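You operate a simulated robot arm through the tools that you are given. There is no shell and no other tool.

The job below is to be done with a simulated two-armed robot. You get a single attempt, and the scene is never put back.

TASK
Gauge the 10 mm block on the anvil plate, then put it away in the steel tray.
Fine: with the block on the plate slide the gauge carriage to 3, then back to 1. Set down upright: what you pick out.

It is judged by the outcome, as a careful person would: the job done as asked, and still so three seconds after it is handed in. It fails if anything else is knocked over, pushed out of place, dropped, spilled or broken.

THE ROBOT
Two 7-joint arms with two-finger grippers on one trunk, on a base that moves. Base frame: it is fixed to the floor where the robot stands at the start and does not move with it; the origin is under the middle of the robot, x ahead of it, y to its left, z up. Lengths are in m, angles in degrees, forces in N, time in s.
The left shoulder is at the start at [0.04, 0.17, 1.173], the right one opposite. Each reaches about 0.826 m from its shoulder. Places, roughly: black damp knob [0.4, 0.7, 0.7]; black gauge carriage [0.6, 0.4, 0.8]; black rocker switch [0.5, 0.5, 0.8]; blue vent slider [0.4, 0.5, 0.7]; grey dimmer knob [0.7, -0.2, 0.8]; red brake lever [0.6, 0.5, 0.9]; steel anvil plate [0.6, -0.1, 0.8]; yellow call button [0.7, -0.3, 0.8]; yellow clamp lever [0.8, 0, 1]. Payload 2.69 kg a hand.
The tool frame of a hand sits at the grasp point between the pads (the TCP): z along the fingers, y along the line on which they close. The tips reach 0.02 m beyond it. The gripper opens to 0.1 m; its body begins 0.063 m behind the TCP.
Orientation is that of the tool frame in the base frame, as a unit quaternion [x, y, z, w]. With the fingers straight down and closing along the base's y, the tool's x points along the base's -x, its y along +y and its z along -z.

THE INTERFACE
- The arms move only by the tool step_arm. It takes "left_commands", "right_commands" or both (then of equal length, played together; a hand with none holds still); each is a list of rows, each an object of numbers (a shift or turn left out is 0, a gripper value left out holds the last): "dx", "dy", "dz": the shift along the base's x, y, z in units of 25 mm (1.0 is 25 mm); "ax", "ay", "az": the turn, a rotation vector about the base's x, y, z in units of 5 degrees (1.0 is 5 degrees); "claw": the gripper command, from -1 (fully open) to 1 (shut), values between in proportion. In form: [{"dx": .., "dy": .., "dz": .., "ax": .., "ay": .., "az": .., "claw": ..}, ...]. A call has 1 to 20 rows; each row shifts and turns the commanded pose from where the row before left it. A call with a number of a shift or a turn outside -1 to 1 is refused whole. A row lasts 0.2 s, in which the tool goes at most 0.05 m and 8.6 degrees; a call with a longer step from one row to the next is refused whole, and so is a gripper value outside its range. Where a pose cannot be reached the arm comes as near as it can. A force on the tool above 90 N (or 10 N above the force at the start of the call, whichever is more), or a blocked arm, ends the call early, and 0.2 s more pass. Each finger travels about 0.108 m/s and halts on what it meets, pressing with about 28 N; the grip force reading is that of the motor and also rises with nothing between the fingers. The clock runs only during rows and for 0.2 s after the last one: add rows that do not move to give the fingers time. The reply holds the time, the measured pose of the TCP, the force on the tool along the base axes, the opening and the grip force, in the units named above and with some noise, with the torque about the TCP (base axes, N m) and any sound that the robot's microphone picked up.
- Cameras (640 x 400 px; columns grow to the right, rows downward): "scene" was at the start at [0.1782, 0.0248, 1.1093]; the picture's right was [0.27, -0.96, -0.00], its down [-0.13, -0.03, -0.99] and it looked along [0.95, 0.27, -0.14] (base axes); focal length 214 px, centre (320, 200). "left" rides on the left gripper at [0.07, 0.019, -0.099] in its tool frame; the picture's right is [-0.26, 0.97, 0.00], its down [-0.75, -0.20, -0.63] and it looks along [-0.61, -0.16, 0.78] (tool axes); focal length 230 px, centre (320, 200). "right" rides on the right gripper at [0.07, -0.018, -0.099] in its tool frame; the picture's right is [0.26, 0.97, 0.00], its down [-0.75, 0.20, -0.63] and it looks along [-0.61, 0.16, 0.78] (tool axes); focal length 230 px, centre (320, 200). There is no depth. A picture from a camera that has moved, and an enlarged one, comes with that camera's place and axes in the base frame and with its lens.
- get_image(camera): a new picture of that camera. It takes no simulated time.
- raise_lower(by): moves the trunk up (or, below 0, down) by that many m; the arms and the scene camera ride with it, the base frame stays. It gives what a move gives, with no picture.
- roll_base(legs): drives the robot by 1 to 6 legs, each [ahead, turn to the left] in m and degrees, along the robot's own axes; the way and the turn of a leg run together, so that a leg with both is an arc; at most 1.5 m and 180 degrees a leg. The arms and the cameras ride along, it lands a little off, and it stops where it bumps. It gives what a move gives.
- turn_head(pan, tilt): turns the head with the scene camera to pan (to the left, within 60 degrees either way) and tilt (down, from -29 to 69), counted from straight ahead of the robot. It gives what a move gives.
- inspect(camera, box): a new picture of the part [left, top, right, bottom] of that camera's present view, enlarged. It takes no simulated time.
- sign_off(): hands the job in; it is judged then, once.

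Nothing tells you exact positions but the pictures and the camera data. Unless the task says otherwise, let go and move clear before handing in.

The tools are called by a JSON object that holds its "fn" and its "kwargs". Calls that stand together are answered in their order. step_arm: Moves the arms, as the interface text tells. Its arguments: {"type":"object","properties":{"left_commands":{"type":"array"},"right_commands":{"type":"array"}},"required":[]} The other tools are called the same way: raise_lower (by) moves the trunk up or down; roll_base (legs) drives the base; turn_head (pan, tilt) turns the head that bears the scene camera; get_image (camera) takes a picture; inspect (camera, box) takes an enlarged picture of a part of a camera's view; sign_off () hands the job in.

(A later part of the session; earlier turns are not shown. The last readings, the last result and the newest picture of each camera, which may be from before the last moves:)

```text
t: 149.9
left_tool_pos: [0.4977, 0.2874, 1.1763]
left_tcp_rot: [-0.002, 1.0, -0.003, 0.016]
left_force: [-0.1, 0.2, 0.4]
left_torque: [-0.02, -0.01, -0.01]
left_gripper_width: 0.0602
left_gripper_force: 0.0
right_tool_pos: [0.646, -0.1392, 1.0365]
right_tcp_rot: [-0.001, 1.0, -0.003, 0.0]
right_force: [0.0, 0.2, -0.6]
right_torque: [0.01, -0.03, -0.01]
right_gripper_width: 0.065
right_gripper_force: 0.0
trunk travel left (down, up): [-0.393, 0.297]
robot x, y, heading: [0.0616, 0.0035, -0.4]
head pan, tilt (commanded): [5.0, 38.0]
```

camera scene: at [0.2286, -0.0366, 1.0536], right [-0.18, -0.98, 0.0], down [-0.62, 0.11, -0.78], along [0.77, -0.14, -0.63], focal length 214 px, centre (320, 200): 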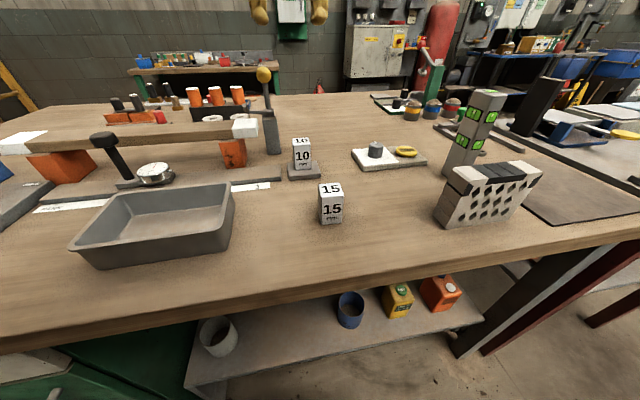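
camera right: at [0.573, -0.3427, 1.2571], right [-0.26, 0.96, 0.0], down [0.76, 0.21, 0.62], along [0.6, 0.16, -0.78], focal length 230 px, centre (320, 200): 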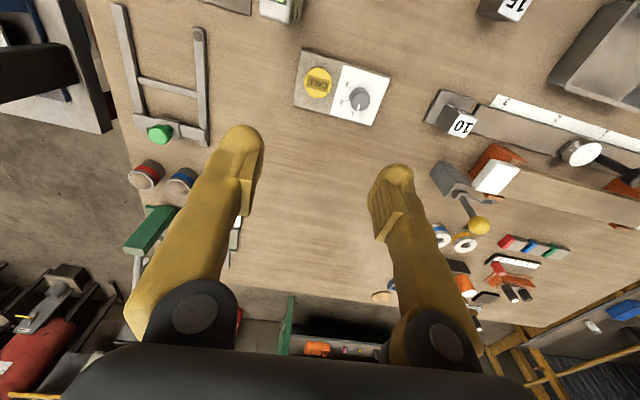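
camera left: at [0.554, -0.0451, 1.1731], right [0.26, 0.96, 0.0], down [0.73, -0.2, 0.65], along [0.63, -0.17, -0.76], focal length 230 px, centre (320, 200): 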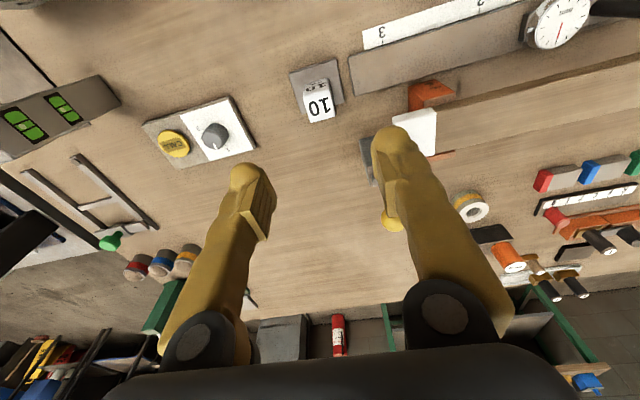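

Smooth. Now over to the block.

{"fn": "step_arm", "kwargs": {"right_commands": [{"dy": 0.3, "dz": -0.1}, {"dy": 0.4, "dz": -0.2}, {"dy": 0.5, "dz": -0.2}, {"dy": 0.5, "dz": -0.2}, {"dy": 0.4, "dz": -0.2}, {"dy": 0.35, "dz": -0.1}, {"dy": 0.2}, {}]}}

{"fn": "get_image", "kwargs": {"camera": "right"}}

{"fn": "inspect", "kwargs": {"camera": "scene", "box": [310, 90, 450, 210]}}

```text
t: 151.2
left_tool_pos: [0.4737, 0.2866, 1.184]
left_tcp_rot: [-0.002, 1.0, -0.003, 0.028]
left_force: [-1.0, 0.2, 0.3]
left_torque: [0.01, -0.11, 0.0]
left_gripper_width: 0.06
left_gripper_force: 0.0
right_tool_pos: [0.6283, -0.0859, 1.0264]
right_tcp_rot: [0.0, 1.0, -0.004, 0.01]
right_force: [-0.9, 0.7, -0.9]
right_torque: [-0.02, -0.08, 0.01]
right_gripper_width: 0.065
right_gripper_force: 0.1
trunk travel left (down, up): [-0.393, 0.297]
robot x, y, heading: [0.0616, -0.0, -0.2]
head pan, tilt (commanded): [5.0, 38.0]
stopped in row 6 (right hand): the arm was blocked; the commanded pose is now the measured one
```

```text
taken
camera right: at [0.5557, -0.103, 1.1245], right [-0.26, 0.97, -0.01], down [0.74, 0.21, 0.64], along [0.62, 0.16, -0.76], focal length 230 px, centre (320, 200)
```

right: 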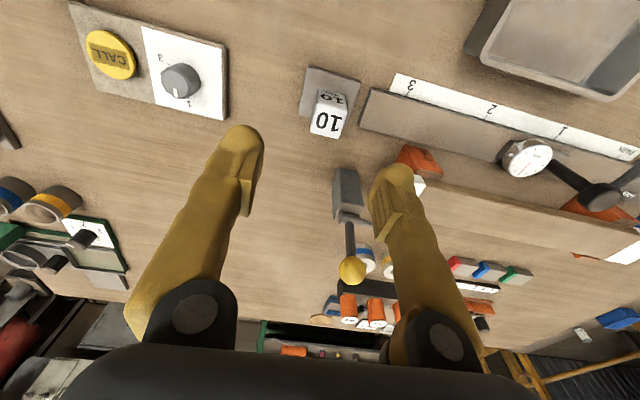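

```text
3.33 times, centred on (380, 150) of scene
camera zoom: at [0.2329, 0.0066, 1.0536], right [0.08, -1.0, 0.0], down [-0.62, -0.05, -0.78], along [0.78, 0.07, -0.63], focal length 715 px, centre (120, 367)
```

zoom: 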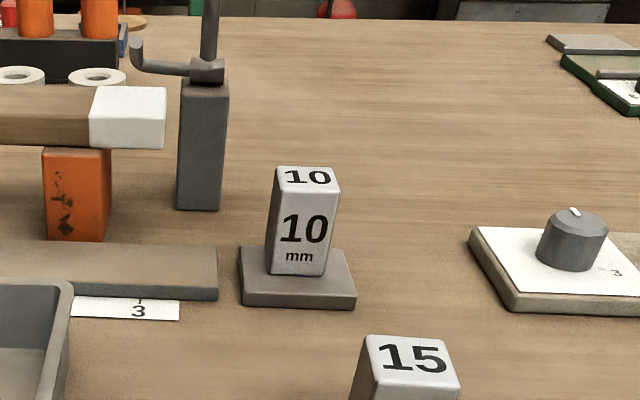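

The right arm jolts whenever it comes inward past about y -0.09 in the robot's own frame, and never further out. So I'll move it back out and turn the base left by 8°: the plate then lies 15 cm to the robot's right, in the good zone.

{"fn": "step_arm", "kwargs": {"right_commands": [{"dy": -0.3, "ay": 0.05}, {"dy": -0.5, "ay": 0.05}, {"dy": -0.5, "ay": 0.05}, {"dy": -0.5, "ay": 0.04}, {"dy": -0.3}, {}]}}

{"fn": "roll_base", "kwargs": {"legs": [[0, 8]]}}

{"fn": "get_image", "kwargs": {"camera": "right"}}

```text
t: 152.6
left_tool_pos: [0.4809, 0.2874, 1.1836]
left_tcp_rot: [-0.003, 1.0, -0.003, 0.025]
left_force: [-0.5, -0.8, 0.0]
left_torque: [0.01, 0.0, -0.01]
left_gripper_width: 0.0601
left_gripper_force: 0.0
right_tool_pos: [0.6334, -0.1391, 1.0237]
right_tcp_rot: [-0.001, 1.0, -0.003, -0.001]
right_force: [-0.9, -0.2, -0.5]
right_torque: [0.05, -0.02, -0.02]
right_gripper_width: 0.0648
right_gripper_force: 0.1
trunk travel left (down, up): [-0.393, 0.297]
robot x, y, heading: [0.0623, 0.0023, -0.2]
head pan, tilt (commanded): [5.0, 38.0]
```

```text
t: 153.6
left_tool_pos: [0.4365, 0.343, 1.1821]
left_tcp_rot: [-0.071, 0.997, -0.001, 0.024]
left_force: [0.6, 0.1, 0.2]
left_torque: [-0.01, 0.0, -0.03]
left_gripper_width: 0.0601
left_gripper_force: 0.1
right_tool_pos: [0.6464, -0.058, 1.023]
right_tcp_rot: [-0.07, 0.998, -0.004, 0.0]
right_force: [0.6, 0.0, 0.3]
right_torque: [0.0, -0.02, -0.01]
right_gripper_width: 0.0651
right_gripper_force: 0.0
trunk travel left (down, up): [-0.393, 0.297]
robot x, y, heading: [0.0667, -0.0023, 7.4]
head pan, tilt (commanded): [5.0, 38.0]
```

```text
taken
camera right: at [0.5794, -0.0851, 1.1228], right [-0.39, 0.92, -0.01], down [0.72, 0.31, 0.63], along [0.58, 0.24, -0.78], focal length 230 px, centre (320, 200)
```

right: 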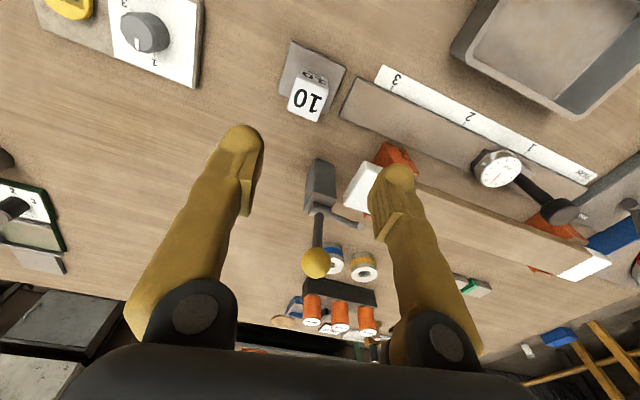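

The hand is now almost over the block, which I see at [0.645, -0.0735]. I'll turn the hand 8° to align with the block's faces and shift onto it.

{"fn": "step_arm", "kwargs": {"right_commands": [{"az": -0.25, "dy": -0.1}, {"az": -0.27, "dy": -0.1}, {"az": -0.27, "dy": -0.1}, {"az": -0.27, "dy": -0.1}, {"az": -0.27, "dy": -0.1}, {"az": -0.27, "dy": -0.12}, {}]}}

{"fn": "get_image", "kwargs": {"camera": "right"}}

```text
t: 155.2
left_tool_pos: [0.4188, 0.3404, 1.1655]
left_tcp_rot: [-0.072, 0.997, -0.003, 0.001]
left_force: [0.6, 0.2, -0.9]
left_torque: [0.0, 0.01, 0.04]
left_gripper_width: 0.0599
left_gripper_force: 0.1
right_tool_pos: [0.6316, -0.0754, 1.033]
right_tcp_rot: [0.0, 1.0, -0.004, 0.007]
right_force: [0.2, 0.0, -0.2]
right_torque: [-0.01, -0.01, 0.02]
right_gripper_width: 0.0648
right_gripper_force: 0.0
trunk travel left (down, up): [-0.393, 0.297]
robot x, y, heading: [0.0633, -0.0011, 8.0]
head pan, tilt (commanded): [5.0, 38.0]
```

```text
taken
camera right: at [0.5596, -0.0936, 1.1311], right [-0.26, 0.97, -0.01], down [0.74, 0.2, 0.64], along [0.62, 0.16, -0.77], focal length 230 px, centre (320, 200)
```

right: 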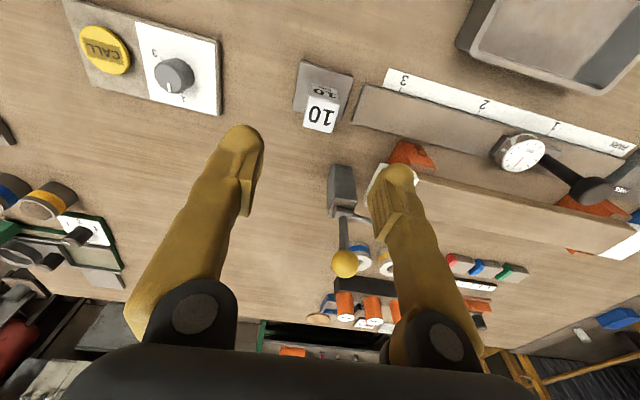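

That turn itself brought on the jolt; the wrist doesn't like being turned inward. Instead I'll keep the hand turned about 5° out and let the closing fingers align the block. Correcting back onto it now.

{"fn": "step_arm", "kwargs": {"right_commands": [{"az": 0.25, "dx": 0.1, "ay": 0.04}, {"az": 0.25, "dx": 0.12, "ay": 0.04}, {"az": 0.25, "dx": 0.12, "dy": 0.02, "ay": 0.04}, {"az": 0.25, "dx": 0.12, "dy": 0.02, "ay": 0.03}, {"dx": 0.06, "dy": 0.02}, {}]}}

{"fn": "get_image", "kwargs": {"camera": "right"}}

```text
t: 156.6
left_tool_pos: [0.4199, 0.3397, 1.1653]
left_tcp_rot: [-0.071, 0.997, -0.003, 0.001]
left_force: [-0.2, -0.2, 0.0]
left_torque: [-0.03, 0.01, 0.01]
left_gripper_width: 0.0599
left_gripper_force: 0.1
right_tool_pos: [0.6444, -0.0754, 1.0317]
right_tcp_rot: [-0.043, 0.999, -0.003, 0.001]
right_force: [0.3, 0.5, 0.4]
right_torque: [0.02, -0.04, -0.01]
right_gripper_width: 0.0647
right_gripper_force: 0.0
trunk travel left (down, up): [-0.393, 0.297]
robot x, y, heading: [0.0629, -0.0003, 8.1]
head pan, tilt (commanded): [5.0, 38.0]
```

```text
taken
camera right: at [0.5754, -0.0977, 1.1309], right [-0.34, 0.94, -0.01], down [0.73, 0.27, 0.63], along [0.59, 0.21, -0.78], focal length 230 px, centre (320, 200)
```

right: 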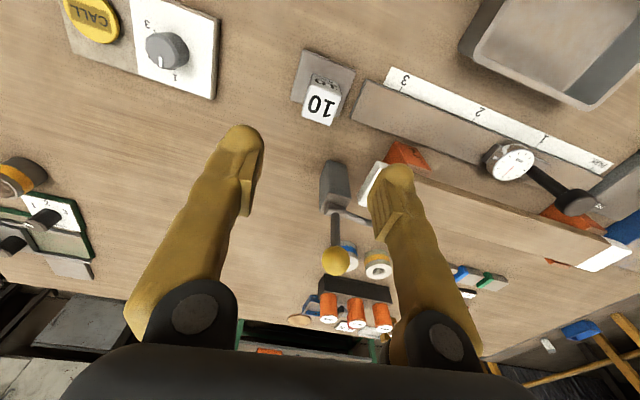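

No jolt, and the hand is centred over the block. Descending in stages.

{"fn": "step_arm", "kwargs": {"right_commands": [{"dz": -0.3}, {"dz": -0.5}, {"dz": -0.5}, {"dz": -0.5}, {"dz": -0.5}, {"dz": -0.4}, {"dz": -0.3}, {}]}}

{"fn": "get_image", "kwargs": {"camera": "right"}}

{"fn": "inspect", "kwargs": {"camera": "scene", "box": [310, 90, 470, 210]}}

```text
t: 158.4
left_tool_pos: [0.4199, 0.3394, 1.1658]
left_tcp_rot: [-0.072, 0.997, -0.002, 0.001]
left_force: [-0.1, 0.3, -0.2]
left_torque: [-0.02, -0.02, 0.01]
left_gripper_width: 0.0599
left_gripper_force: 0.1
right_tool_pos: [0.6447, -0.0741, 0.9563]
right_tcp_rot: [-0.043, 0.999, -0.003, 0.002]
right_force: [-1.0, 0.9, 0.0]
right_torque: [0.02, 0.0, 0.01]
right_gripper_width: 0.0648
right_gripper_force: 0.0
trunk travel left (down, up): [-0.393, 0.297]
robot x, y, heading: [0.0629, 0.0012, 7.7]
head pan, tilt (commanded): [5.0, 38.0]
```

```text
taken
camera right: at [0.5757, -0.0969, 1.0551], right [-0.34, 0.94, -0.01], down [0.73, 0.27, 0.63], along [0.59, 0.21, -0.78], focal length 230 px, centre (320, 200)
```

right: 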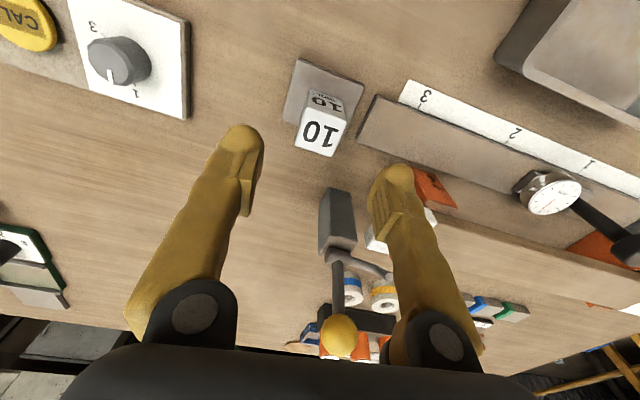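

```text
3.33 times, centred on (390, 150) of scene
camera zoom: at [0.2349, 0.0302, 1.0527], right [0.22, -0.98, 0.0], down [-0.61, -0.14, -0.78], along [0.76, 0.17, -0.63], focal length 715 px, centre (87, 367)
```

zoom: 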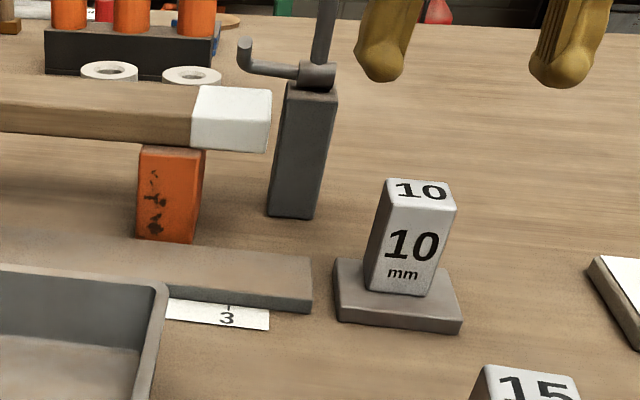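

Tracking is perfect now. Down to just above the block's top for a last check.

{"fn": "step_arm", "kwargs": {"right_commands": [{"dz": -0.3}, {"dz": -0.4}, {"dz": -0.4}, {"dz": -0.4}, {"dz": -0.4}, {"dz": -0.3}, {}]}}

{"fn": "get_image", "kwargs": {"camera": "right"}}

{"fn": "inspect", "kwargs": {"camera": "scene", "box": [330, 90, 470, 200]}}

```text
t: 160.0
left_tool_pos: [0.4189, 0.339, 1.1654]
left_tcp_rot: [-0.071, 0.997, -0.002, 0.002]
left_force: [-0.5, -0.6, -1.1]
left_torque: [0.04, 0.03, -0.04]
left_gripper_width: 0.0601
left_gripper_force: 0.1
right_tool_pos: [0.6447, -0.0729, 0.9014]
right_tcp_rot: [-0.044, 0.999, -0.004, 0.001]
right_force: [-0.1, 0.5, -0.2]
right_torque: [-0.02, -0.01, 0.05]
right_gripper_width: 0.065
right_gripper_force: 0.0
trunk travel left (down, up): [-0.393, 0.297]
robot x, y, heading: [0.0645, -0.0009, 7.7]
head pan, tilt (commanded): [5.0, 38.0]
```

```text
taken
camera right: at [0.5762, -0.0978, 1.0011], right [-0.34, 0.94, -0.01], down [0.73, 0.27, 0.63], along [0.59, 0.21, -0.78], focal length 230 px, centre (320, 200)
```

right: 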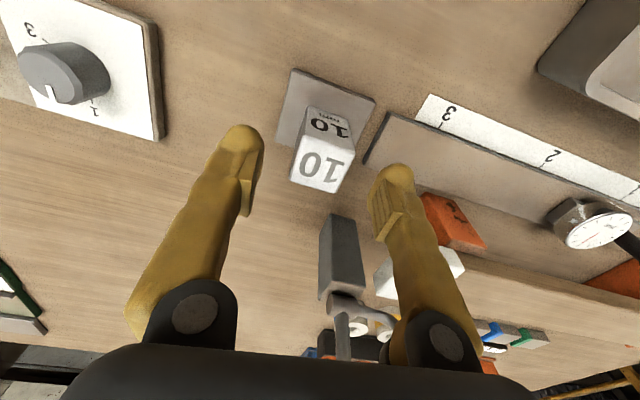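

```text
3.64 times, centred on (400, 145) of scene
camera zoom: at [0.2349, 0.0302, 1.0527], right [0.22, -0.98, 0.0], down [-0.61, -0.14, -0.78], along [0.76, 0.17, -0.63], focal length 780 px, centre (29, 400)
```

zoom: 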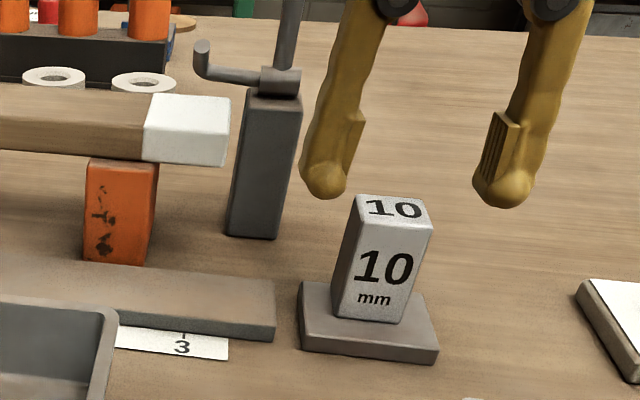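

Nearly centred; I'll nudge 3 mm forward and descend around the block.

{"fn": "step_arm", "kwargs": {"right_commands": [{"dx": 0.1, "dy": 0.05}, {"dz": -0.35}, {"dz": -0.4}, {"dz": -0.4}, {"dz": -0.4}, {"dz": -0.3}, {}]}}

{"fn": "get_image", "kwargs": {"camera": "right"}}

{"fn": "inspect", "kwargs": {"camera": "scene", "box": [330, 90, 470, 200]}}

```text
t: 161.6
left_tool_pos: [0.4179, 0.3397, 1.1664]
left_tcp_rot: [-0.072, 0.997, -0.002, 0.001]
left_force: [1.0, 0.8, 0.1]
left_torque: [0.01, -0.02, 0.0]
left_gripper_width: 0.06
left_gripper_force: 0.1
right_tool_pos: [0.6473, -0.0721, 0.8566]
right_tcp_rot: [-0.043, 0.999, -0.004, 0.002]
right_force: [-0.1, -1.0, 0.7]
right_torque: [0.0, 0.02, -0.05]
right_gripper_width: 0.0649
right_gripper_force: 0.1
trunk travel left (down, up): [-0.393, 0.297]
robot x, y, heading: [0.0622, 0.0011, 7.9]
head pan, tilt (commanded): [5.0, 38.0]
```

```text
taken
camera right: at [0.5784, -0.0963, 0.9547], right [-0.34, 0.94, -0.01], down [0.73, 0.27, 0.63], along [0.59, 0.21, -0.78], focal length 230 px, centre (320, 200)
```

right: 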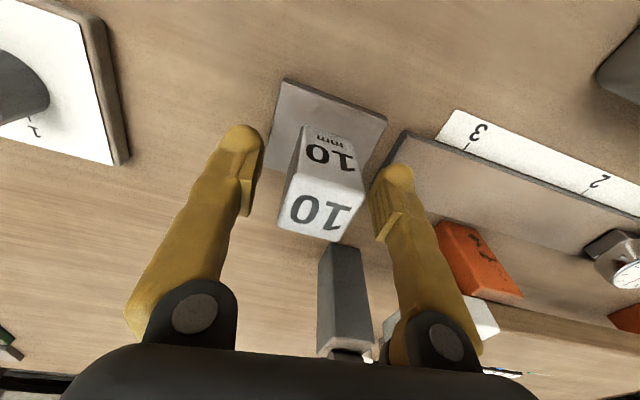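

```text
3.64 times, centred on (400, 145) of scene
camera zoom: at [0.2349, 0.0302, 1.0527], right [0.22, -0.98, 0.0], down [-0.61, -0.14, -0.78], along [0.76, 0.17, -0.63], focal length 780 px, centre (29, 400)
```

zoom: 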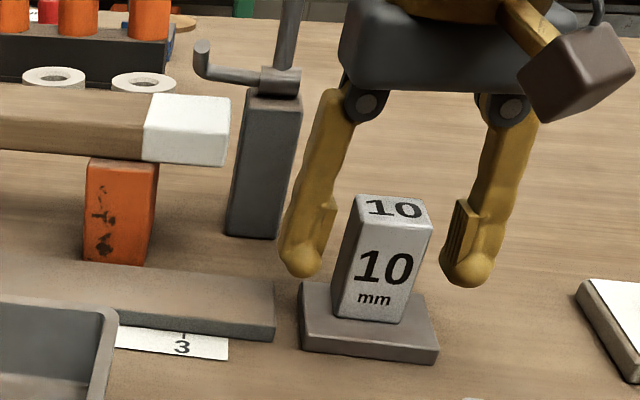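

The fingers are around the block, a little off-centre. I'll shift 3 mm to centre and close.

{"fn": "step_arm", "kwargs": {"right_commands": [{"dy": 0.06}, {"dy": 0.06}, {}, {"claw": 0.2}, {}, {"claw": 1}, {}, {}, {}]}}

{"fn": "get_image", "kwargs": {"camera": "right"}}

{"fn": "inspect", "kwargs": {"camera": "scene", "box": [330, 90, 470, 200]}}

```text
t: 163.6
left_tool_pos: [0.4187, 0.3404, 1.1655]
left_tcp_rot: [-0.072, 0.997, -0.003, 0.002]
left_force: [-0.5, 0.1, -0.3]
left_torque: [0.02, -0.01, -0.02]
left_gripper_width: 0.0598
left_gripper_force: 0.0
right_tool_pos: [0.6471, -0.0689, 0.8569]
right_tcp_rot: [-0.044, 0.999, -0.004, 0.001]
right_force: [-0.6, 0.6, 0.2]
right_torque: [0.03, -0.03, -0.01]
right_gripper_width: 0.0347
right_gripper_force: 28.1
trunk travel left (down, up): [-0.393, 0.297]
robot x, y, heading: [0.0641, 0.003, 7.8]
head pan, tilt (commanded): [5.0, 38.0]
```

```text
taken
camera right: at [0.5783, -0.0931, 0.9549], right [-0.34, 0.94, -0.01], down [0.73, 0.27, 0.63], along [0.59, 0.21, -0.78], focal length 230 px, centre (320, 200)
```

right: 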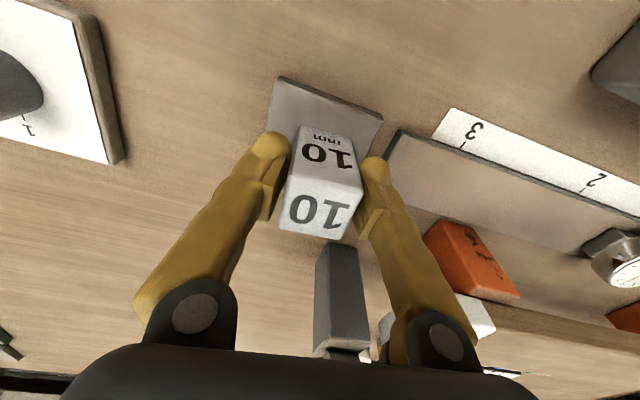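

```text
3.64 times, centred on (400, 145) of scene
camera zoom: at [0.2351, 0.0302, 1.0527], right [0.22, -0.98, 0.0], down [-0.61, -0.14, -0.78], along [0.76, 0.17, -0.63], focal length 780 px, centre (29, 400)
```

zoom: 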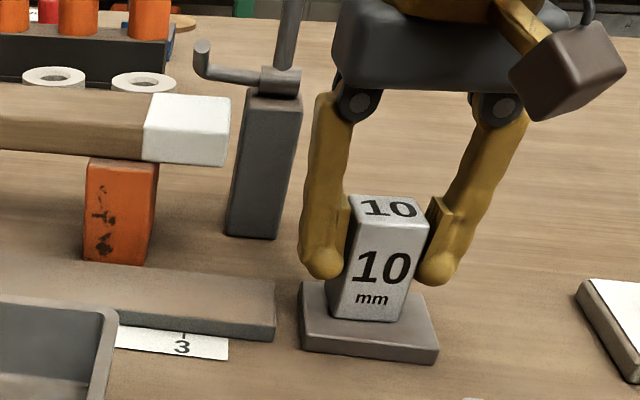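

The block is firmly and squarely held. I'll lift it straight off the plate with the trunk.

{"fn": "raise_lower", "kwargs": {"by": 0.11}}

{"fn": "get_image", "kwargs": {"camera": "scene"}}

```text
t: 165.0
left_tool_pos: [0.4198, 0.3395, 1.2741]
left_tcp_rot: [-0.072, 0.997, -0.003, -0.003]
left_force: [0.3, 0.1, -0.4]
left_torque: [0.02, -0.01, 0.0]
left_gripper_width: 0.0601
left_gripper_force: 0.1
right_tool_pos: [0.6475, -0.069, 0.9656]
right_tcp_rot: [-0.044, 0.999, -0.003, 0.0]
right_force: [-0.1, 0.6, -3.4]
right_torque: [0.0, -0.04, -0.05]
right_gripper_width: 0.035
right_gripper_force: 28.1
trunk travel left (down, up): [-0.503, 0.187]
robot x, y, heading: [0.0657, -0.0, 7.9]
head pan, tilt (commanded): [5.0, 38.0]
```

```text
taken
camera scene: at [0.2372, 0.0304, 1.1625], right [0.22, -0.98, 0.0], down [-0.61, -0.14, -0.78], along [0.76, 0.17, -0.63], focal length 214 px, centre (320, 200)
```

scene: 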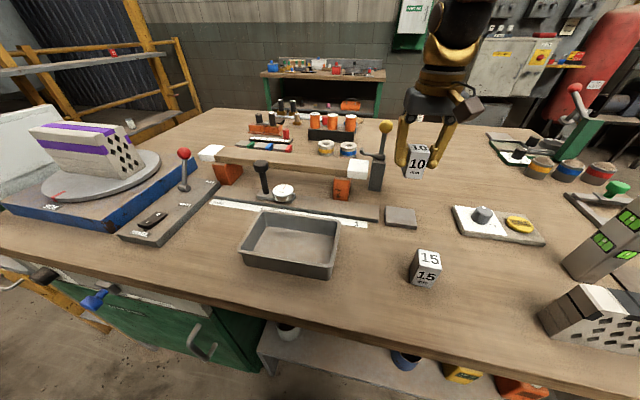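

The block is up and clear, the carriage stands at 1. I'll first draw the hand in toward the robot by 7 cm along its own axis.

{"fn": "step_arm", "kwargs": {"right_commands": [{"dx": -0.3, "dy": -0.04}, {"dx": -0.4, "dy": -0.055}, {"dx": -0.4, "dy": -0.055}, {"dx": -0.4, "dy": -0.055}, {"dx": -0.4, "dy": -0.055}, {"dx": -0.4, "dy": -0.055}, {"dx": -0.3, "dy": -0.04}, {"dx": -0.2, "dy": -0.03}, {}]}}

```text
t: 167.0
left_tool_pos: [0.4201, 0.3393, 1.2739]
left_tcp_rot: [-0.072, 0.997, -0.003, -0.002]
left_force: [0.4, 0.3, 0.8]
left_torque: [-0.01, 0.0, 0.01]
left_gripper_width: 0.0601
left_gripper_force: 0.1
right_tool_pos: [0.577, -0.0785, 0.9657]
right_tcp_rot: [-0.043, 0.999, -0.003, 0.001]
right_force: [-0.7, 0.5, -3.3]
right_torque: [-0.01, 0.02, 0.03]
right_gripper_width: 0.035
right_gripper_force: 28.1
trunk travel left (down, up): [-0.503, 0.187]
robot x, y, heading: [0.0611, -0.0009, 7.7]
head pan, tilt (commanded): [5.0, 38.0]
```

Clean. Now back the base 5.5 cm, then turn left to swing the block over the tray.

{"fn": "roll_base", "kwargs": {"legs": [[-0.055, 0]]}}

{"fn": "roll_base", "kwargs": {"legs": [[0, 12]]}}

{"fn": "get_image", "kwargs": {"camera": "scene"}}

```text
t: 168.0
left_tool_pos: [0.3736, 0.3323, 1.2743]
left_tcp_rot: [-0.071, 0.997, -0.003, -0.002]
left_force: [0.8, 0.8, -1.0]
left_torque: [0.02, 0.07, -0.01]
left_gripper_width: 0.0599
left_gripper_force: 0.1
right_tool_pos: [0.5288, -0.0854, 0.962]
right_tcp_rot: [-0.044, 0.999, -0.004, -0.003]
right_force: [0.2, -0.1, -3.4]
right_torque: [-0.03, 0.07, 0.04]
right_gripper_width: 0.0351
right_gripper_force: 28.5
trunk travel left (down, up): [-0.503, 0.187]
robot x, y, heading: [0.0091, -0.0085, 7.6]
head pan, tilt (commanded): [5.0, 38.0]
```

```text
t: 168.8
left_tool_pos: [0.2897, 0.3349, 1.2599]
left_tcp_rot: [-0.094, 0.995, -0.002, -0.03]
left_force: [-0.9, -0.1, 0.9]
left_torque: [-0.04, -0.06, -0.01]
left_gripper_width: 0.0599
left_gripper_force: 0.1
right_tool_pos: [0.4802, -0.072, 0.9876]
right_tcp_rot: [-0.066, 0.997, -0.001, 0.026]
right_force: [0.3, -0.8, -3.0]
right_torque: [-0.01, 0.0, -0.01]
right_gripper_width: 0.0353
right_gripper_force: 28.4
trunk travel left (down, up): [-0.503, 0.187]
robot x, y, heading: [0.0077, -0.0071, 10.1]
head pan, tilt (commanded): [5.0, 38.0]
stopped in leg 1: the robot was blocked; the commanded pose is now the measured one
```

```text
taken
camera scene: at [0.1792, 0.03, 1.1629], right [0.26, -0.96, 0.0], down [-0.61, -0.16, -0.78], along [0.75, 0.21, -0.63], focal length 214 px, centre (320, 200)
```

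scene: 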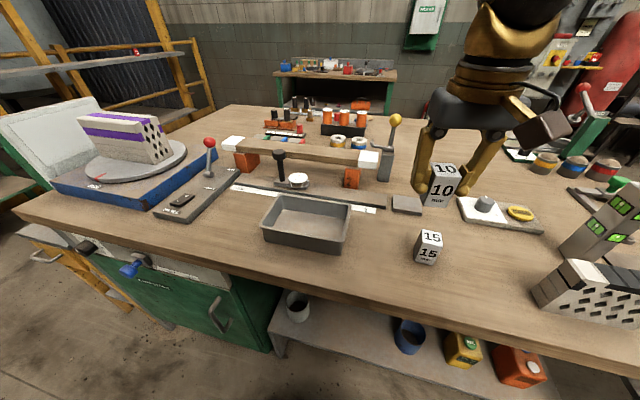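

The turn was blocked after 2°, with the base back near its starting place, so something seems to be touching it from behind there. At x 0.06 it turned freely, so I'll roll forward again and turn there.

{"fn": "roll_base", "kwargs": {"legs": [[0.06, 0]]}}

{"fn": "roll_base", "kwargs": {"legs": [[0, 10]]}}

```text
t: 169.8
left_tool_pos: [0.3544, 0.3468, 1.2613]
left_tcp_rot: [-0.094, 0.995, -0.002, -0.029]
left_force: [0.1, 0.5, -0.4]
left_torque: [-0.01, 0.05, 0.03]
left_gripper_width: 0.0597
left_gripper_force: 0.2
right_tool_pos: [0.5432, -0.0609, 0.9852]
right_tcp_rot: [-0.067, 0.998, -0.002, 0.022]
right_force: [1.0, 0.2, -3.8]
right_torque: [-0.06, 0.08, 0.0]
right_gripper_width: 0.0352
right_gripper_force: 28.2
trunk travel left (down, up): [-0.503, 0.187]
robot x, y, heading: [0.0662, 0.0012, 10.2]
head pan, tilt (commanded): [5.0, 38.0]
```

```text
t: 170.9
left_tool_pos: [0.2689, 0.3828, 1.2479]
left_tcp_rot: [-0.179, 0.982, -0.009, -0.053]
left_force: [-0.7, 0.7, 0.6]
left_torque: [0.04, -0.03, 0.05]
left_gripper_width: 0.06
left_gripper_force: 0.2
right_tool_pos: [0.5305, 0.0147, 0.9941]
right_tcp_rot: [-0.153, 0.988, 0.002, 0.032]
right_force: [-0.2, 0.2, -3.8]
right_torque: [0.02, -0.03, -0.01]
right_gripper_width: 0.035
right_gripper_force: 28.1
trunk travel left (down, up): [-0.503, 0.187]
robot x, y, heading: [0.0652, 0.0023, 19.8]
head pan, tilt (commanded): [5.0, 38.0]
```

Turning works here. The left arm is drifting in close to the body, so I'll ease it forward to a comfortable place before turning further.

{"fn": "step_arm", "kwargs": {"left_commands": [{"dx": 0.4, "dy": 0.15}, {"dx": 0.5, "dy": 0.18}, {"dx": 0.5, "dy": 0.18}, {"dx": 0.5, "dy": 0.18}, {"dx": 0.5, "dy": 0.18}, {"dx": 0.5, "dy": 0.18}, {"dx": 0.4, "dy": 0.15}, {}]}}

{"fn": "get_image", "kwargs": {"camera": "scene"}}

{"fn": "get_image", "kwargs": {"camera": "right"}}

```text
t: 172.7
left_tool_pos: [0.3314, 0.4043, 1.2538]
left_tcp_rot: [-0.18, 0.983, -0.008, -0.045]
left_force: [0.0, 0.1, -0.3]
left_torque: [0.0, 0.02, -0.02]
left_gripper_width: 0.0599
left_gripper_force: 0.0
right_tool_pos: [0.5169, 0.0093, 1.0016]
right_tcp_rot: [-0.152, 0.988, 0.004, 0.04]
right_force: [0.2, -0.2, -3.5]
right_torque: [0.0, -0.01, -0.03]
right_gripper_width: 0.0351
right_gripper_force: 27.9
trunk travel left (down, up): [-0.503, 0.187]
robot x, y, heading: [0.0662, 0.0019, 20.0]
head pan, tilt (commanded): [5.0, 38.0]
```

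```text
taken
camera scene: at [0.2304, 0.0691, 1.1627], right [0.42, -0.91, 0.0], down [-0.57, -0.27, -0.78], along [0.7, 0.33, -0.63], focal length 214 px, centre (320, 200)
```

scene: 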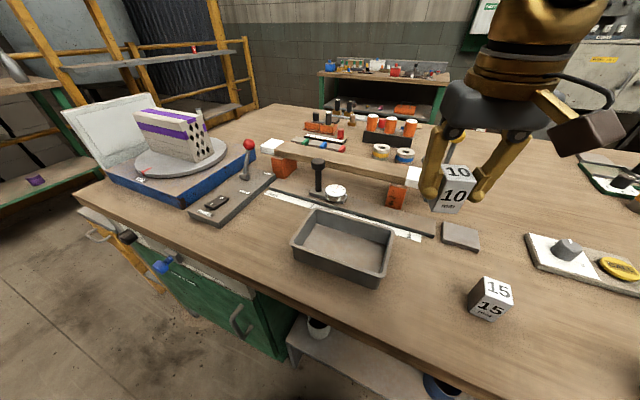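

```text
taken
camera right: at [0.447, -0.0307, 1.0949], right [-0.53, 0.84, -0.03], down [0.6, 0.4, 0.69], along [0.59, 0.35, -0.73], focal length 230 px, centre (320, 200)
```

right: 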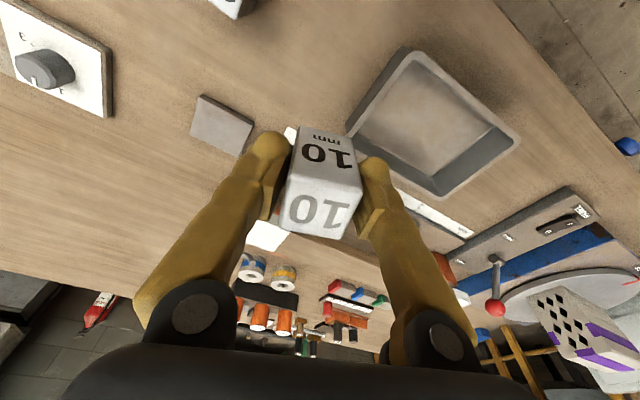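

Holding well. I'll turn further left in two steps so the block swings over the tray.

{"fn": "roll_base", "kwargs": {"legs": [[0, 9]]}}

{"fn": "roll_base", "kwargs": {"legs": [[0, 8]]}}

{"fn": "get_image", "kwargs": {"camera": "scene"}}

{"fn": "get_image", "kwargs": {"camera": "right"}}

```text
t: 173.7
left_tool_pos: [0.2649, 0.4424, 1.2519]
left_tcp_rot: [-0.255, 0.966, -0.012, -0.044]
left_force: [0.0, -0.2, -0.2]
left_torque: [-0.02, -0.01, -0.03]
left_gripper_width: 0.0599
left_gripper_force: 0.0
right_tool_pos: [0.5096, 0.0796, 1.0018]
right_tcp_rot: [-0.228, 0.973, 0.005, 0.04]
right_force: [0.6, -0.5, -1.9]
right_torque: [-0.01, -0.04, -0.03]
right_gripper_width: 0.035
right_gripper_force: 28.6
trunk travel left (down, up): [-0.503, 0.187]
robot x, y, heading: [0.0644, 0.0002, 29.1]
head pan, tilt (commanded): [5.0, 38.0]
```

```text
t: 174.8
left_tool_pos: [0.1889, 0.4532, 1.2582]
left_tcp_rot: [-0.322, 0.946, -0.012, -0.037]
left_force: [-0.1, -0.5, 0.9]
left_torque: [0.03, -0.01, -0.03]
left_gripper_width: 0.0599
left_gripper_force: 0.1
right_tool_pos: [0.483, 0.1309, 1.0079]
right_tcp_rot: [-0.296, 0.954, 0.012, 0.047]
right_force: [0.0, -0.3, -3.0]
right_torque: [-0.01, 0.0, 0.0]
right_gripper_width: 0.0351
right_gripper_force: 28.1
trunk travel left (down, up): [-0.503, 0.187]
robot x, y, heading: [0.0693, -0.0008, 36.8]
head pan, tilt (commanded): [5.0, 38.0]
```

```text
taken
camera scene: at [0.2044, 0.1137, 1.1626], right [0.67, -0.74, 0.0], down [-0.47, -0.42, -0.78], along [0.58, 0.52, -0.63], focal length 214 px, centre (320, 200)
```

scene: 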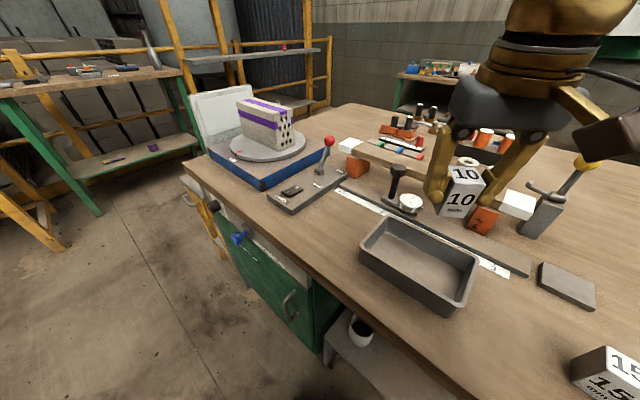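

```text
taken
camera right: at [0.4272, 0.0716, 1.1001], right [-0.76, 0.65, -0.03], down [0.45, 0.56, 0.7], along [0.47, 0.51, -0.72], focal length 230 px, centre (320, 200)
```

right: 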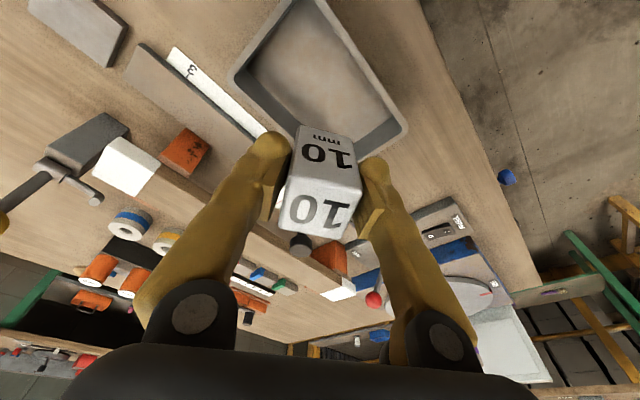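

The block hangs right beside the tray's middle, tilted 5°. I'll measure the tray again from here before straightening it.

{"fn": "inspect", "kwargs": {"camera": "scene", "box": [340, 140, 520, 330]}}

{"fn": "inspect", "kwargs": {"camera": "right", "box": [210, 0, 430, 160]}}

```text
2.11 times, centred on (430, 235) of scene
camera zoom: at [0.2044, 0.1137, 1.1626], right [0.67, -0.74, 0.0], down [-0.47, -0.42, -0.78], along [0.58, 0.52, -0.63], focal length 452 px, centre (88, 126)
```

zoom: 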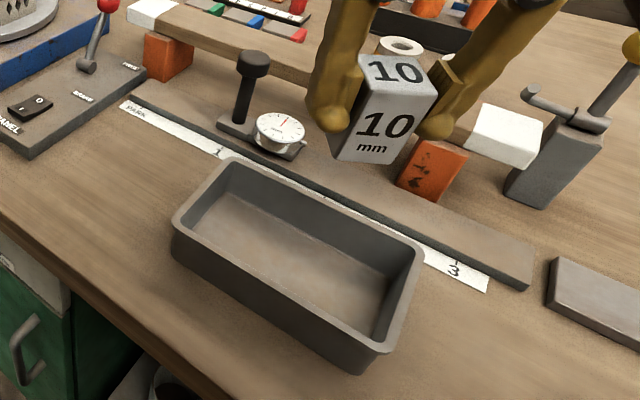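

```text
2.50 times, centred on (320, 80) of right
camera zoom: at [0.4272, 0.0716, 1.1001], right [-0.76, 0.65, -0.03], down [0.45, 0.56, 0.7], along [0.47, 0.51, -0.72], focal length 575 px, centre (320, 500)
```

zoom: 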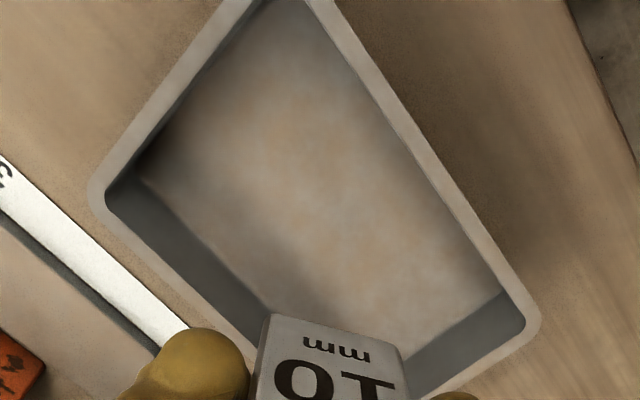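

The tray's rim spans x 0.445–0.560, y 0.060–0.231, so its middle is [0.503, 0.146]. I'll straighten the tilt and move the block there, still high.

{"fn": "step_arm", "kwargs": {"right_commands": [{"ax": -0.07, "ay": 0.12, "dx": 0.1, "dy": 0.075}, {"ax": -0.07, "ay": 0.12, "dx": 0.1, "dy": 0.075}, {"ax": -0.07, "ay": 0.12, "dx": 0.1, "dy": 0.075}, {"ax": -0.07, "ay": 0.12, "dx": 0.1, "dy": 0.075}, {"ax": -0.07, "ay": 0.12, "dx": 0.1, "dy": 0.075}, {"ax": -0.07, "ay": 0.12, "dx": 0.1, "dy": 0.075}, {"ax": -0.07, "ay": 0.12, "dx": 0.1, "dy": 0.075}, {"ax": -0.07, "ay": 0.11, "dx": 0.1, "dy": 0.075}, {}]}}

```text
t: 176.8
left_tool_pos: [0.1712, 0.4416, 1.2537]
left_tcp_rot: [-0.321, 0.946, -0.015, -0.046]
left_force: [0.8, -1.0, 0.1]
left_torque: [-0.02, 0.0, 0.03]
left_gripper_width: 0.0599
left_gripper_force: 0.0
right_tool_pos: [0.4904, 0.1351, 1.0142]
right_tcp_rot: [-0.295, 0.955, 0.003, 0.007]
right_force: [1.1, -0.5, -3.0]
right_torque: [-0.02, -0.02, -0.01]
right_gripper_width: 0.0351
right_gripper_force: 27.8
trunk travel left (down, up): [-0.503, 0.187]
robot x, y, heading: [0.0683, 0.0018, 37.1]
head pan, tilt (commanded): [5.0, 38.0]
```

Almost upright now. A 1.6 cm roll forward will bring it over the tray's middle without moving the arm.

{"fn": "roll_base", "kwargs": {"legs": [[0.016, 0]]}}

{"fn": "get_image", "kwargs": {"camera": "right"}}

```text
t: 177.5
left_tool_pos: [0.1842, 0.4507, 1.2523]
left_tcp_rot: [-0.322, 0.945, -0.015, -0.045]
left_force: [0.5, 0.1, -1.2]
left_torque: [0.0, 0.01, -0.02]
left_gripper_width: 0.06
left_gripper_force: 0.0
right_tool_pos: [0.5044, 0.1451, 1.0139]
right_tcp_rot: [-0.296, 0.955, 0.003, 0.007]
right_force: [0.5, 0.0, -3.2]
right_torque: [-0.08, 0.0, -0.02]
right_gripper_width: 0.035
right_gripper_force: 27.5
trunk travel left (down, up): [-0.503, 0.187]
robot x, y, heading: [0.0797, 0.0116, 37.3]
head pan, tilt (commanded): [5.0, 38.0]
```

```text
taken
camera right: at [0.4545, 0.0903, 1.1119], right [-0.76, 0.65, 0.0], down [0.5, 0.58, 0.64], along [0.42, 0.48, -0.77], focal length 230 px, centre (320, 200)
```

right: 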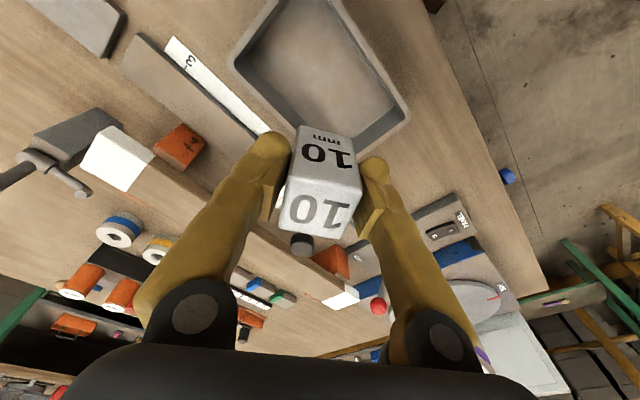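

Centred over the tray at [0.504, 0.145]. Lowering with the arm in small steps.

{"fn": "step_arm", "kwargs": {"right_commands": [{"dz": -0.3}, {"dz": -0.4}, {"dz": -0.4}, {"dz": -0.4}, {"dz": -0.4}, {"dz": -0.4}, {"dz": -0.4}, {"dz": -0.3}, {}]}}

{"fn": "get_image", "kwargs": {"camera": "right"}}

{"fn": "get_image", "kwargs": {"camera": "scene"}}

```text
t: 179.5
left_tool_pos: [0.168, 0.4378, 1.2378]
left_tcp_rot: [-0.321, 0.944, -0.025, -0.07]
left_force: [0.0, -0.2, 0.4]
left_torque: [-0.02, 0.01, 0.01]
left_gripper_width: 0.0601
left_gripper_force: 0.0
right_tool_pos: [0.4913, 0.1355, 0.946]
right_tcp_rot: [-0.295, 0.955, 0.005, 0.016]
right_force: [0.1, 0.8, -2.8]
right_torque: [-0.03, 0.04, -0.03]
right_gripper_width: 0.035
right_gripper_force: 28.2
trunk travel left (down, up): [-0.503, 0.187]
robot x, y, heading: [0.0784, 0.0139, 37.1]
head pan, tilt (commanded): [5.0, 38.0]
```

```text
taken
camera right: at [0.4404, 0.0791, 1.0432], right [-0.76, 0.65, -0.01], down [0.49, 0.58, 0.65], along [0.43, 0.49, -0.76], focal length 230 px, centre (320, 200)
```

right: 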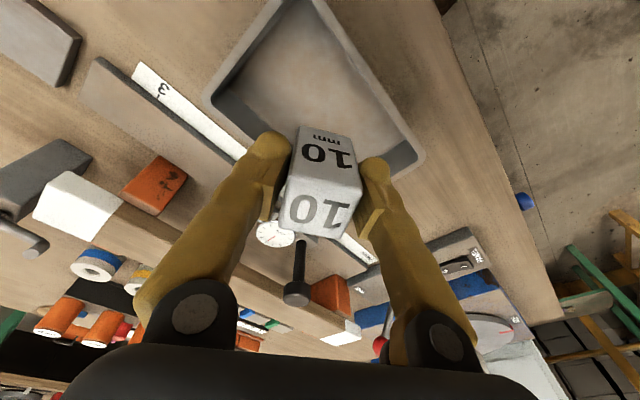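

```text
taken
camera scene: at [0.2168, 0.123, 1.1627], right [0.67, -0.74, 0.0], down [-0.47, -0.42, -0.78], along [0.58, 0.52, -0.63], focal length 214 px, centre (320, 200)
```

scene: 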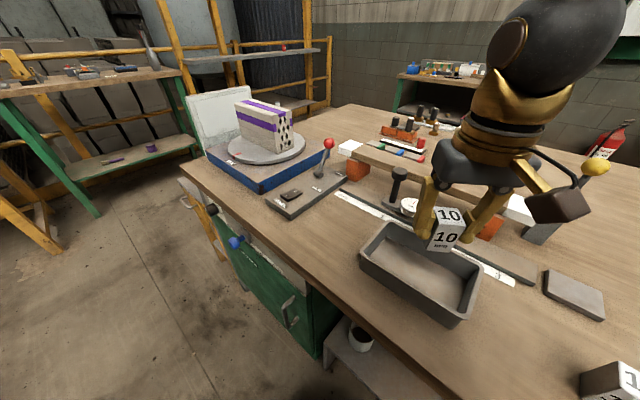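

One jolt, 1.6 cm back and 2° tilt. I'll roll forward the same amount again, then continue down with the tilt taken out.

{"fn": "roll_base", "kwargs": {"legs": [[0.018, 0]]}}

{"fn": "step_arm", "kwargs": {"right_commands": [{"dz": -0.3, "ax": -0.05, "ay": 0.08}, {"dz": -0.4, "ax": -0.05, "ay": 0.08}, {"dz": -0.4, "ax": -0.05, "ay": 0.08}, {"dz": -0.4, "ax": -0.05, "ay": 0.08}, {}]}}

{"fn": "inspect", "kwargs": {"camera": "scene", "box": [340, 180, 520, 340]}}

```text
t: 180.3
left_tool_pos: [0.1831, 0.4489, 1.2375]
left_tcp_rot: [-0.323, 0.944, -0.025, -0.071]
left_force: [0.9, 0.1, 0.2]
left_torque: [-0.03, 0.03, -0.01]
left_gripper_width: 0.06
left_gripper_force: 0.0
right_tool_pos: [0.5066, 0.1472, 0.9468]
right_tcp_rot: [-0.297, 0.955, 0.004, 0.015]
right_force: [0.7, -0.4, -3.3]
right_torque: [-0.05, 0.02, -0.02]
right_gripper_width: 0.0353
right_gripper_force: 27.9
trunk travel left (down, up): [-0.503, 0.187]
robot x, y, heading: [0.0944, 0.0232, 37.3]
head pan, tilt (commanded): [5.0, 38.0]
```

```text
t: 181.5
left_tool_pos: [0.1632, 0.4342, 1.2239]
left_tcp_rot: [-0.322, 0.941, -0.033, -0.095]
left_force: [0.4, -0.8, 0.5]
left_torque: [-0.02, 0.02, 0.01]
left_gripper_width: 0.0598
left_gripper_force: 0.0
right_tool_pos: [0.4964, 0.1397, 0.9151]
right_tcp_rot: [-0.295, 0.955, 0.003, 0.007]
right_force: [0.1, -0.6, -1.9]
right_torque: [0.01, 0.03, -0.02]
right_gripper_width: 0.0349
right_gripper_force: 27.7
trunk travel left (down, up): [-0.503, 0.187]
robot x, y, heading: [0.0949, 0.0218, 37.2]
head pan, tilt (commanded): [5.0, 38.0]
```

```text
2.50 times, centred on (430, 260) of scene
camera zoom: at [0.2308, 0.1336, 1.1628], right [0.67, -0.74, 0.0], down [-0.47, -0.42, -0.78], along [0.58, 0.52, -0.63], focal length 536 px, centre (45, 50)
```

zoom: 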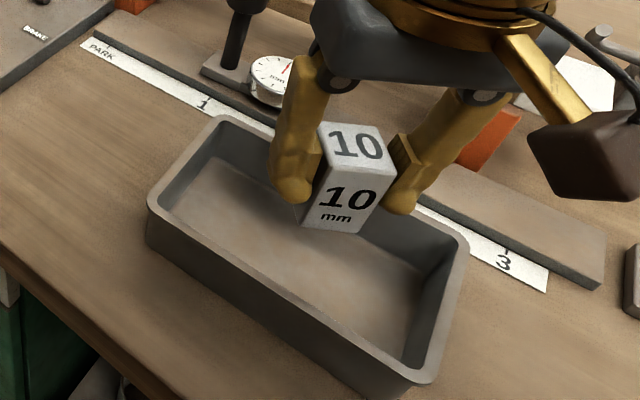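

The block's base is now just above the rim level. Another small roll forward to stay centred, then further down.

{"fn": "roll_base", "kwargs": {"legs": [[0.014, 0]]}}

{"fn": "step_arm", "kwargs": {"right_commands": [{"dz": -0.3}, {"dz": -0.4}, {"dz": -0.4}, {"dz": -0.3}, {}]}}

{"fn": "inspect", "kwargs": {"camera": "scene", "box": [340, 180, 520, 340]}}

```text
t: 182.3
left_tool_pos: [0.1753, 0.4437, 1.224]
left_tcp_rot: [-0.322, 0.941, -0.033, -0.096]
left_force: [-0.3, 0.1, 0.6]
left_torque: [-0.03, 0.0, -0.01]
left_gripper_width: 0.0603
left_gripper_force: 0.0
right_tool_pos: [0.5066, 0.1468, 0.9145]
right_tcp_rot: [-0.295, 0.955, 0.003, 0.006]
right_force: [0.1, 0.7, -2.7]
right_torque: [0.02, 0.07, 0.0]
right_gripper_width: 0.0352
right_gripper_force: 28.1
trunk travel left (down, up): [-0.503, 0.187]
robot x, y, heading: [0.1091, 0.0297, 37.3]
head pan, tilt (commanded): [5.0, 38.0]
```

```text
t: 183.5
left_tool_pos: [0.158, 0.4299, 1.2111]
left_tcp_rot: [-0.321, 0.938, -0.041, -0.12]
left_force: [-0.5, 0.4, -0.4]
left_torque: [0.02, -0.03, 0.01]
left_gripper_width: 0.0598
left_gripper_force: 0.1
right_tool_pos: [0.4942, 0.1388, 0.8861]
right_tcp_rot: [-0.296, 0.955, 0.006, 0.015]
right_force: [-0.8, 0.7, -3.7]
right_torque: [0.01, 0.01, 0.0]
right_gripper_width: 0.0351
right_gripper_force: 27.8
trunk travel left (down, up): [-0.503, 0.187]
robot x, y, heading: [0.1063, 0.033, 37.2]
head pan, tilt (commanded): [5.0, 38.0]
```

```text
2.50 times, centred on (430, 260) of scene
camera zoom: at [0.2424, 0.1424, 1.1627], right [0.67, -0.74, 0.0], down [-0.47, -0.42, -0.78], along [0.58, 0.52, -0.63], focal length 536 px, centre (45, 50)
```

zoom: 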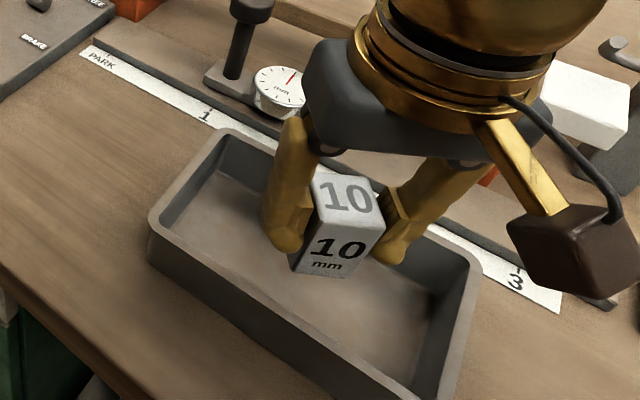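

The block is entering the tray. I'll go on down with a little forward motion and tilt correction built in.

{"fn": "step_arm", "kwargs": {"right_commands": [{"dz": -0.25, "dx": 0.12, "dy": 0.08, "ax": -0.05, "ay": 0.08}, {"dz": -0.3, "dx": 0.12, "dy": 0.08, "ax": -0.05, "ay": 0.08}, {"dz": -0.3, "dx": 0.1, "dy": 0.06, "ax": -0.05, "ay": 0.08}, {}]}}

{"fn": "inspect", "kwargs": {"camera": "scene", "box": [340, 180, 520, 340]}}

```text
t: 184.5
left_tool_pos: [0.1573, 0.4296, 1.2117]
left_tcp_rot: [-0.32, 0.939, -0.041, -0.121]
left_force: [-0.5, -0.9, -0.7]
left_torque: [-0.01, 0.01, 0.02]
left_gripper_width: 0.0603
left_gripper_force: 0.1
right_tool_pos: [0.5035, 0.1439, 0.8661]
right_tcp_rot: [-0.296, 0.955, 0.003, 0.002]
right_force: [0.3, -0.2, -3.1]
right_torque: [-0.02, 0.02, -0.03]
right_gripper_width: 0.0349
right_gripper_force: 27.5
trunk travel left (down, up): [-0.503, 0.187]
robot x, y, heading: [0.1061, 0.0302, 37.2]
head pan, tilt (commanded): [5.0, 38.0]
```

```text
2.50 times, centred on (430, 260) of scene
camera zoom: at [0.2427, 0.1427, 1.1627], right [0.67, -0.74, 0.0], down [-0.47, -0.42, -0.78], along [0.58, 0.52, -0.63], focal length 536 px, centre (45, 50)
```

zoom: 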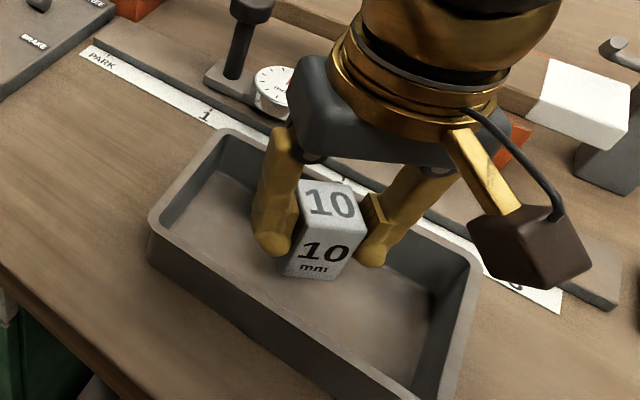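

Perfectly centred and upright, about 1.5 cm above the tray floor. Last bit down until it touches.

{"fn": "step_arm", "kwargs": {"right_commands": [{"dz": -0.2}, {"dz": -0.2}, {"dz": -0.12}, {}]}}

{"fn": "inspect", "kwargs": {"camera": "scene", "box": [340, 180, 520, 340]}}

```text
t: 185.5
left_tool_pos: [0.1579, 0.4296, 1.2118]
left_tcp_rot: [-0.321, 0.939, -0.04, -0.121]
left_force: [-0.5, -0.2, 0.1]
left_torque: [0.01, -0.02, 0.02]
left_gripper_width: 0.0601
left_gripper_force: 0.1
right_tool_pos: [0.5035, 0.1446, 0.8511]
right_tcp_rot: [-0.297, 0.955, 0.002, 0.002]
right_force: [-0.6, 0.1, -3.2]
right_torque: [-0.01, 0.01, -0.02]
right_gripper_width: 0.035
right_gripper_force: 27.8
trunk travel left (down, up): [-0.503, 0.187]
robot x, y, heading: [0.1087, 0.0327, 37.1]
head pan, tilt (commanded): [5.0, 38.0]
```

```text
2.50 times, centred on (430, 260) of scene
camera zoom: at [0.2428, 0.1427, 1.1627], right [0.67, -0.74, 0.0], down [-0.47, -0.42, -0.78], along [0.58, 0.52, -0.63], focal length 536 px, centre (45, 50)
```

zoom: 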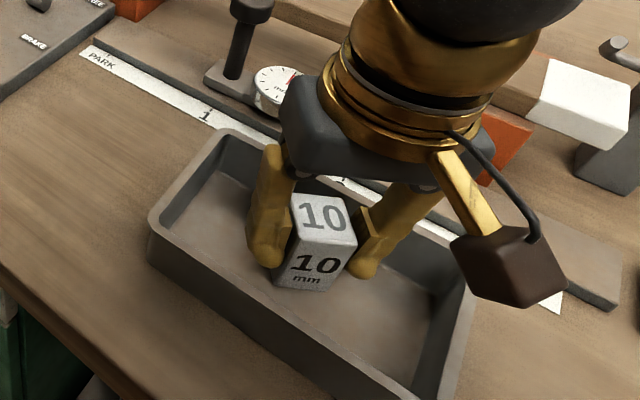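

Not yet touching. A few millimetres more.

{"fn": "step_arm", "kwargs": {"right_commands": [{"dz": -0.08}, {"dz": -0.08}, {}]}}

```text
t: 186.3
left_tool_pos: [0.1577, 0.4305, 1.2129]
left_tcp_rot: [-0.321, 0.939, -0.041, -0.12]
left_force: [0.3, -0.5, -0.3]
left_torque: [0.0, 0.02, 0.03]
left_gripper_width: 0.0598
left_gripper_force: 0.1
right_tool_pos: [0.5022, 0.1448, 0.8485]
right_tcp_rot: [-0.296, 0.955, 0.002, 0.003]
right_force: [-0.8, 0.2, 5.6]
right_torque: [-0.17, 0.04, -0.06]
right_gripper_width: 0.0353
right_gripper_force: 28.4
trunk travel left (down, up): [-0.503, 0.187]
robot x, y, heading: [0.1079, 0.0298, 37.1]
head pan, tilt (commanded): [5.0, 38.0]
```

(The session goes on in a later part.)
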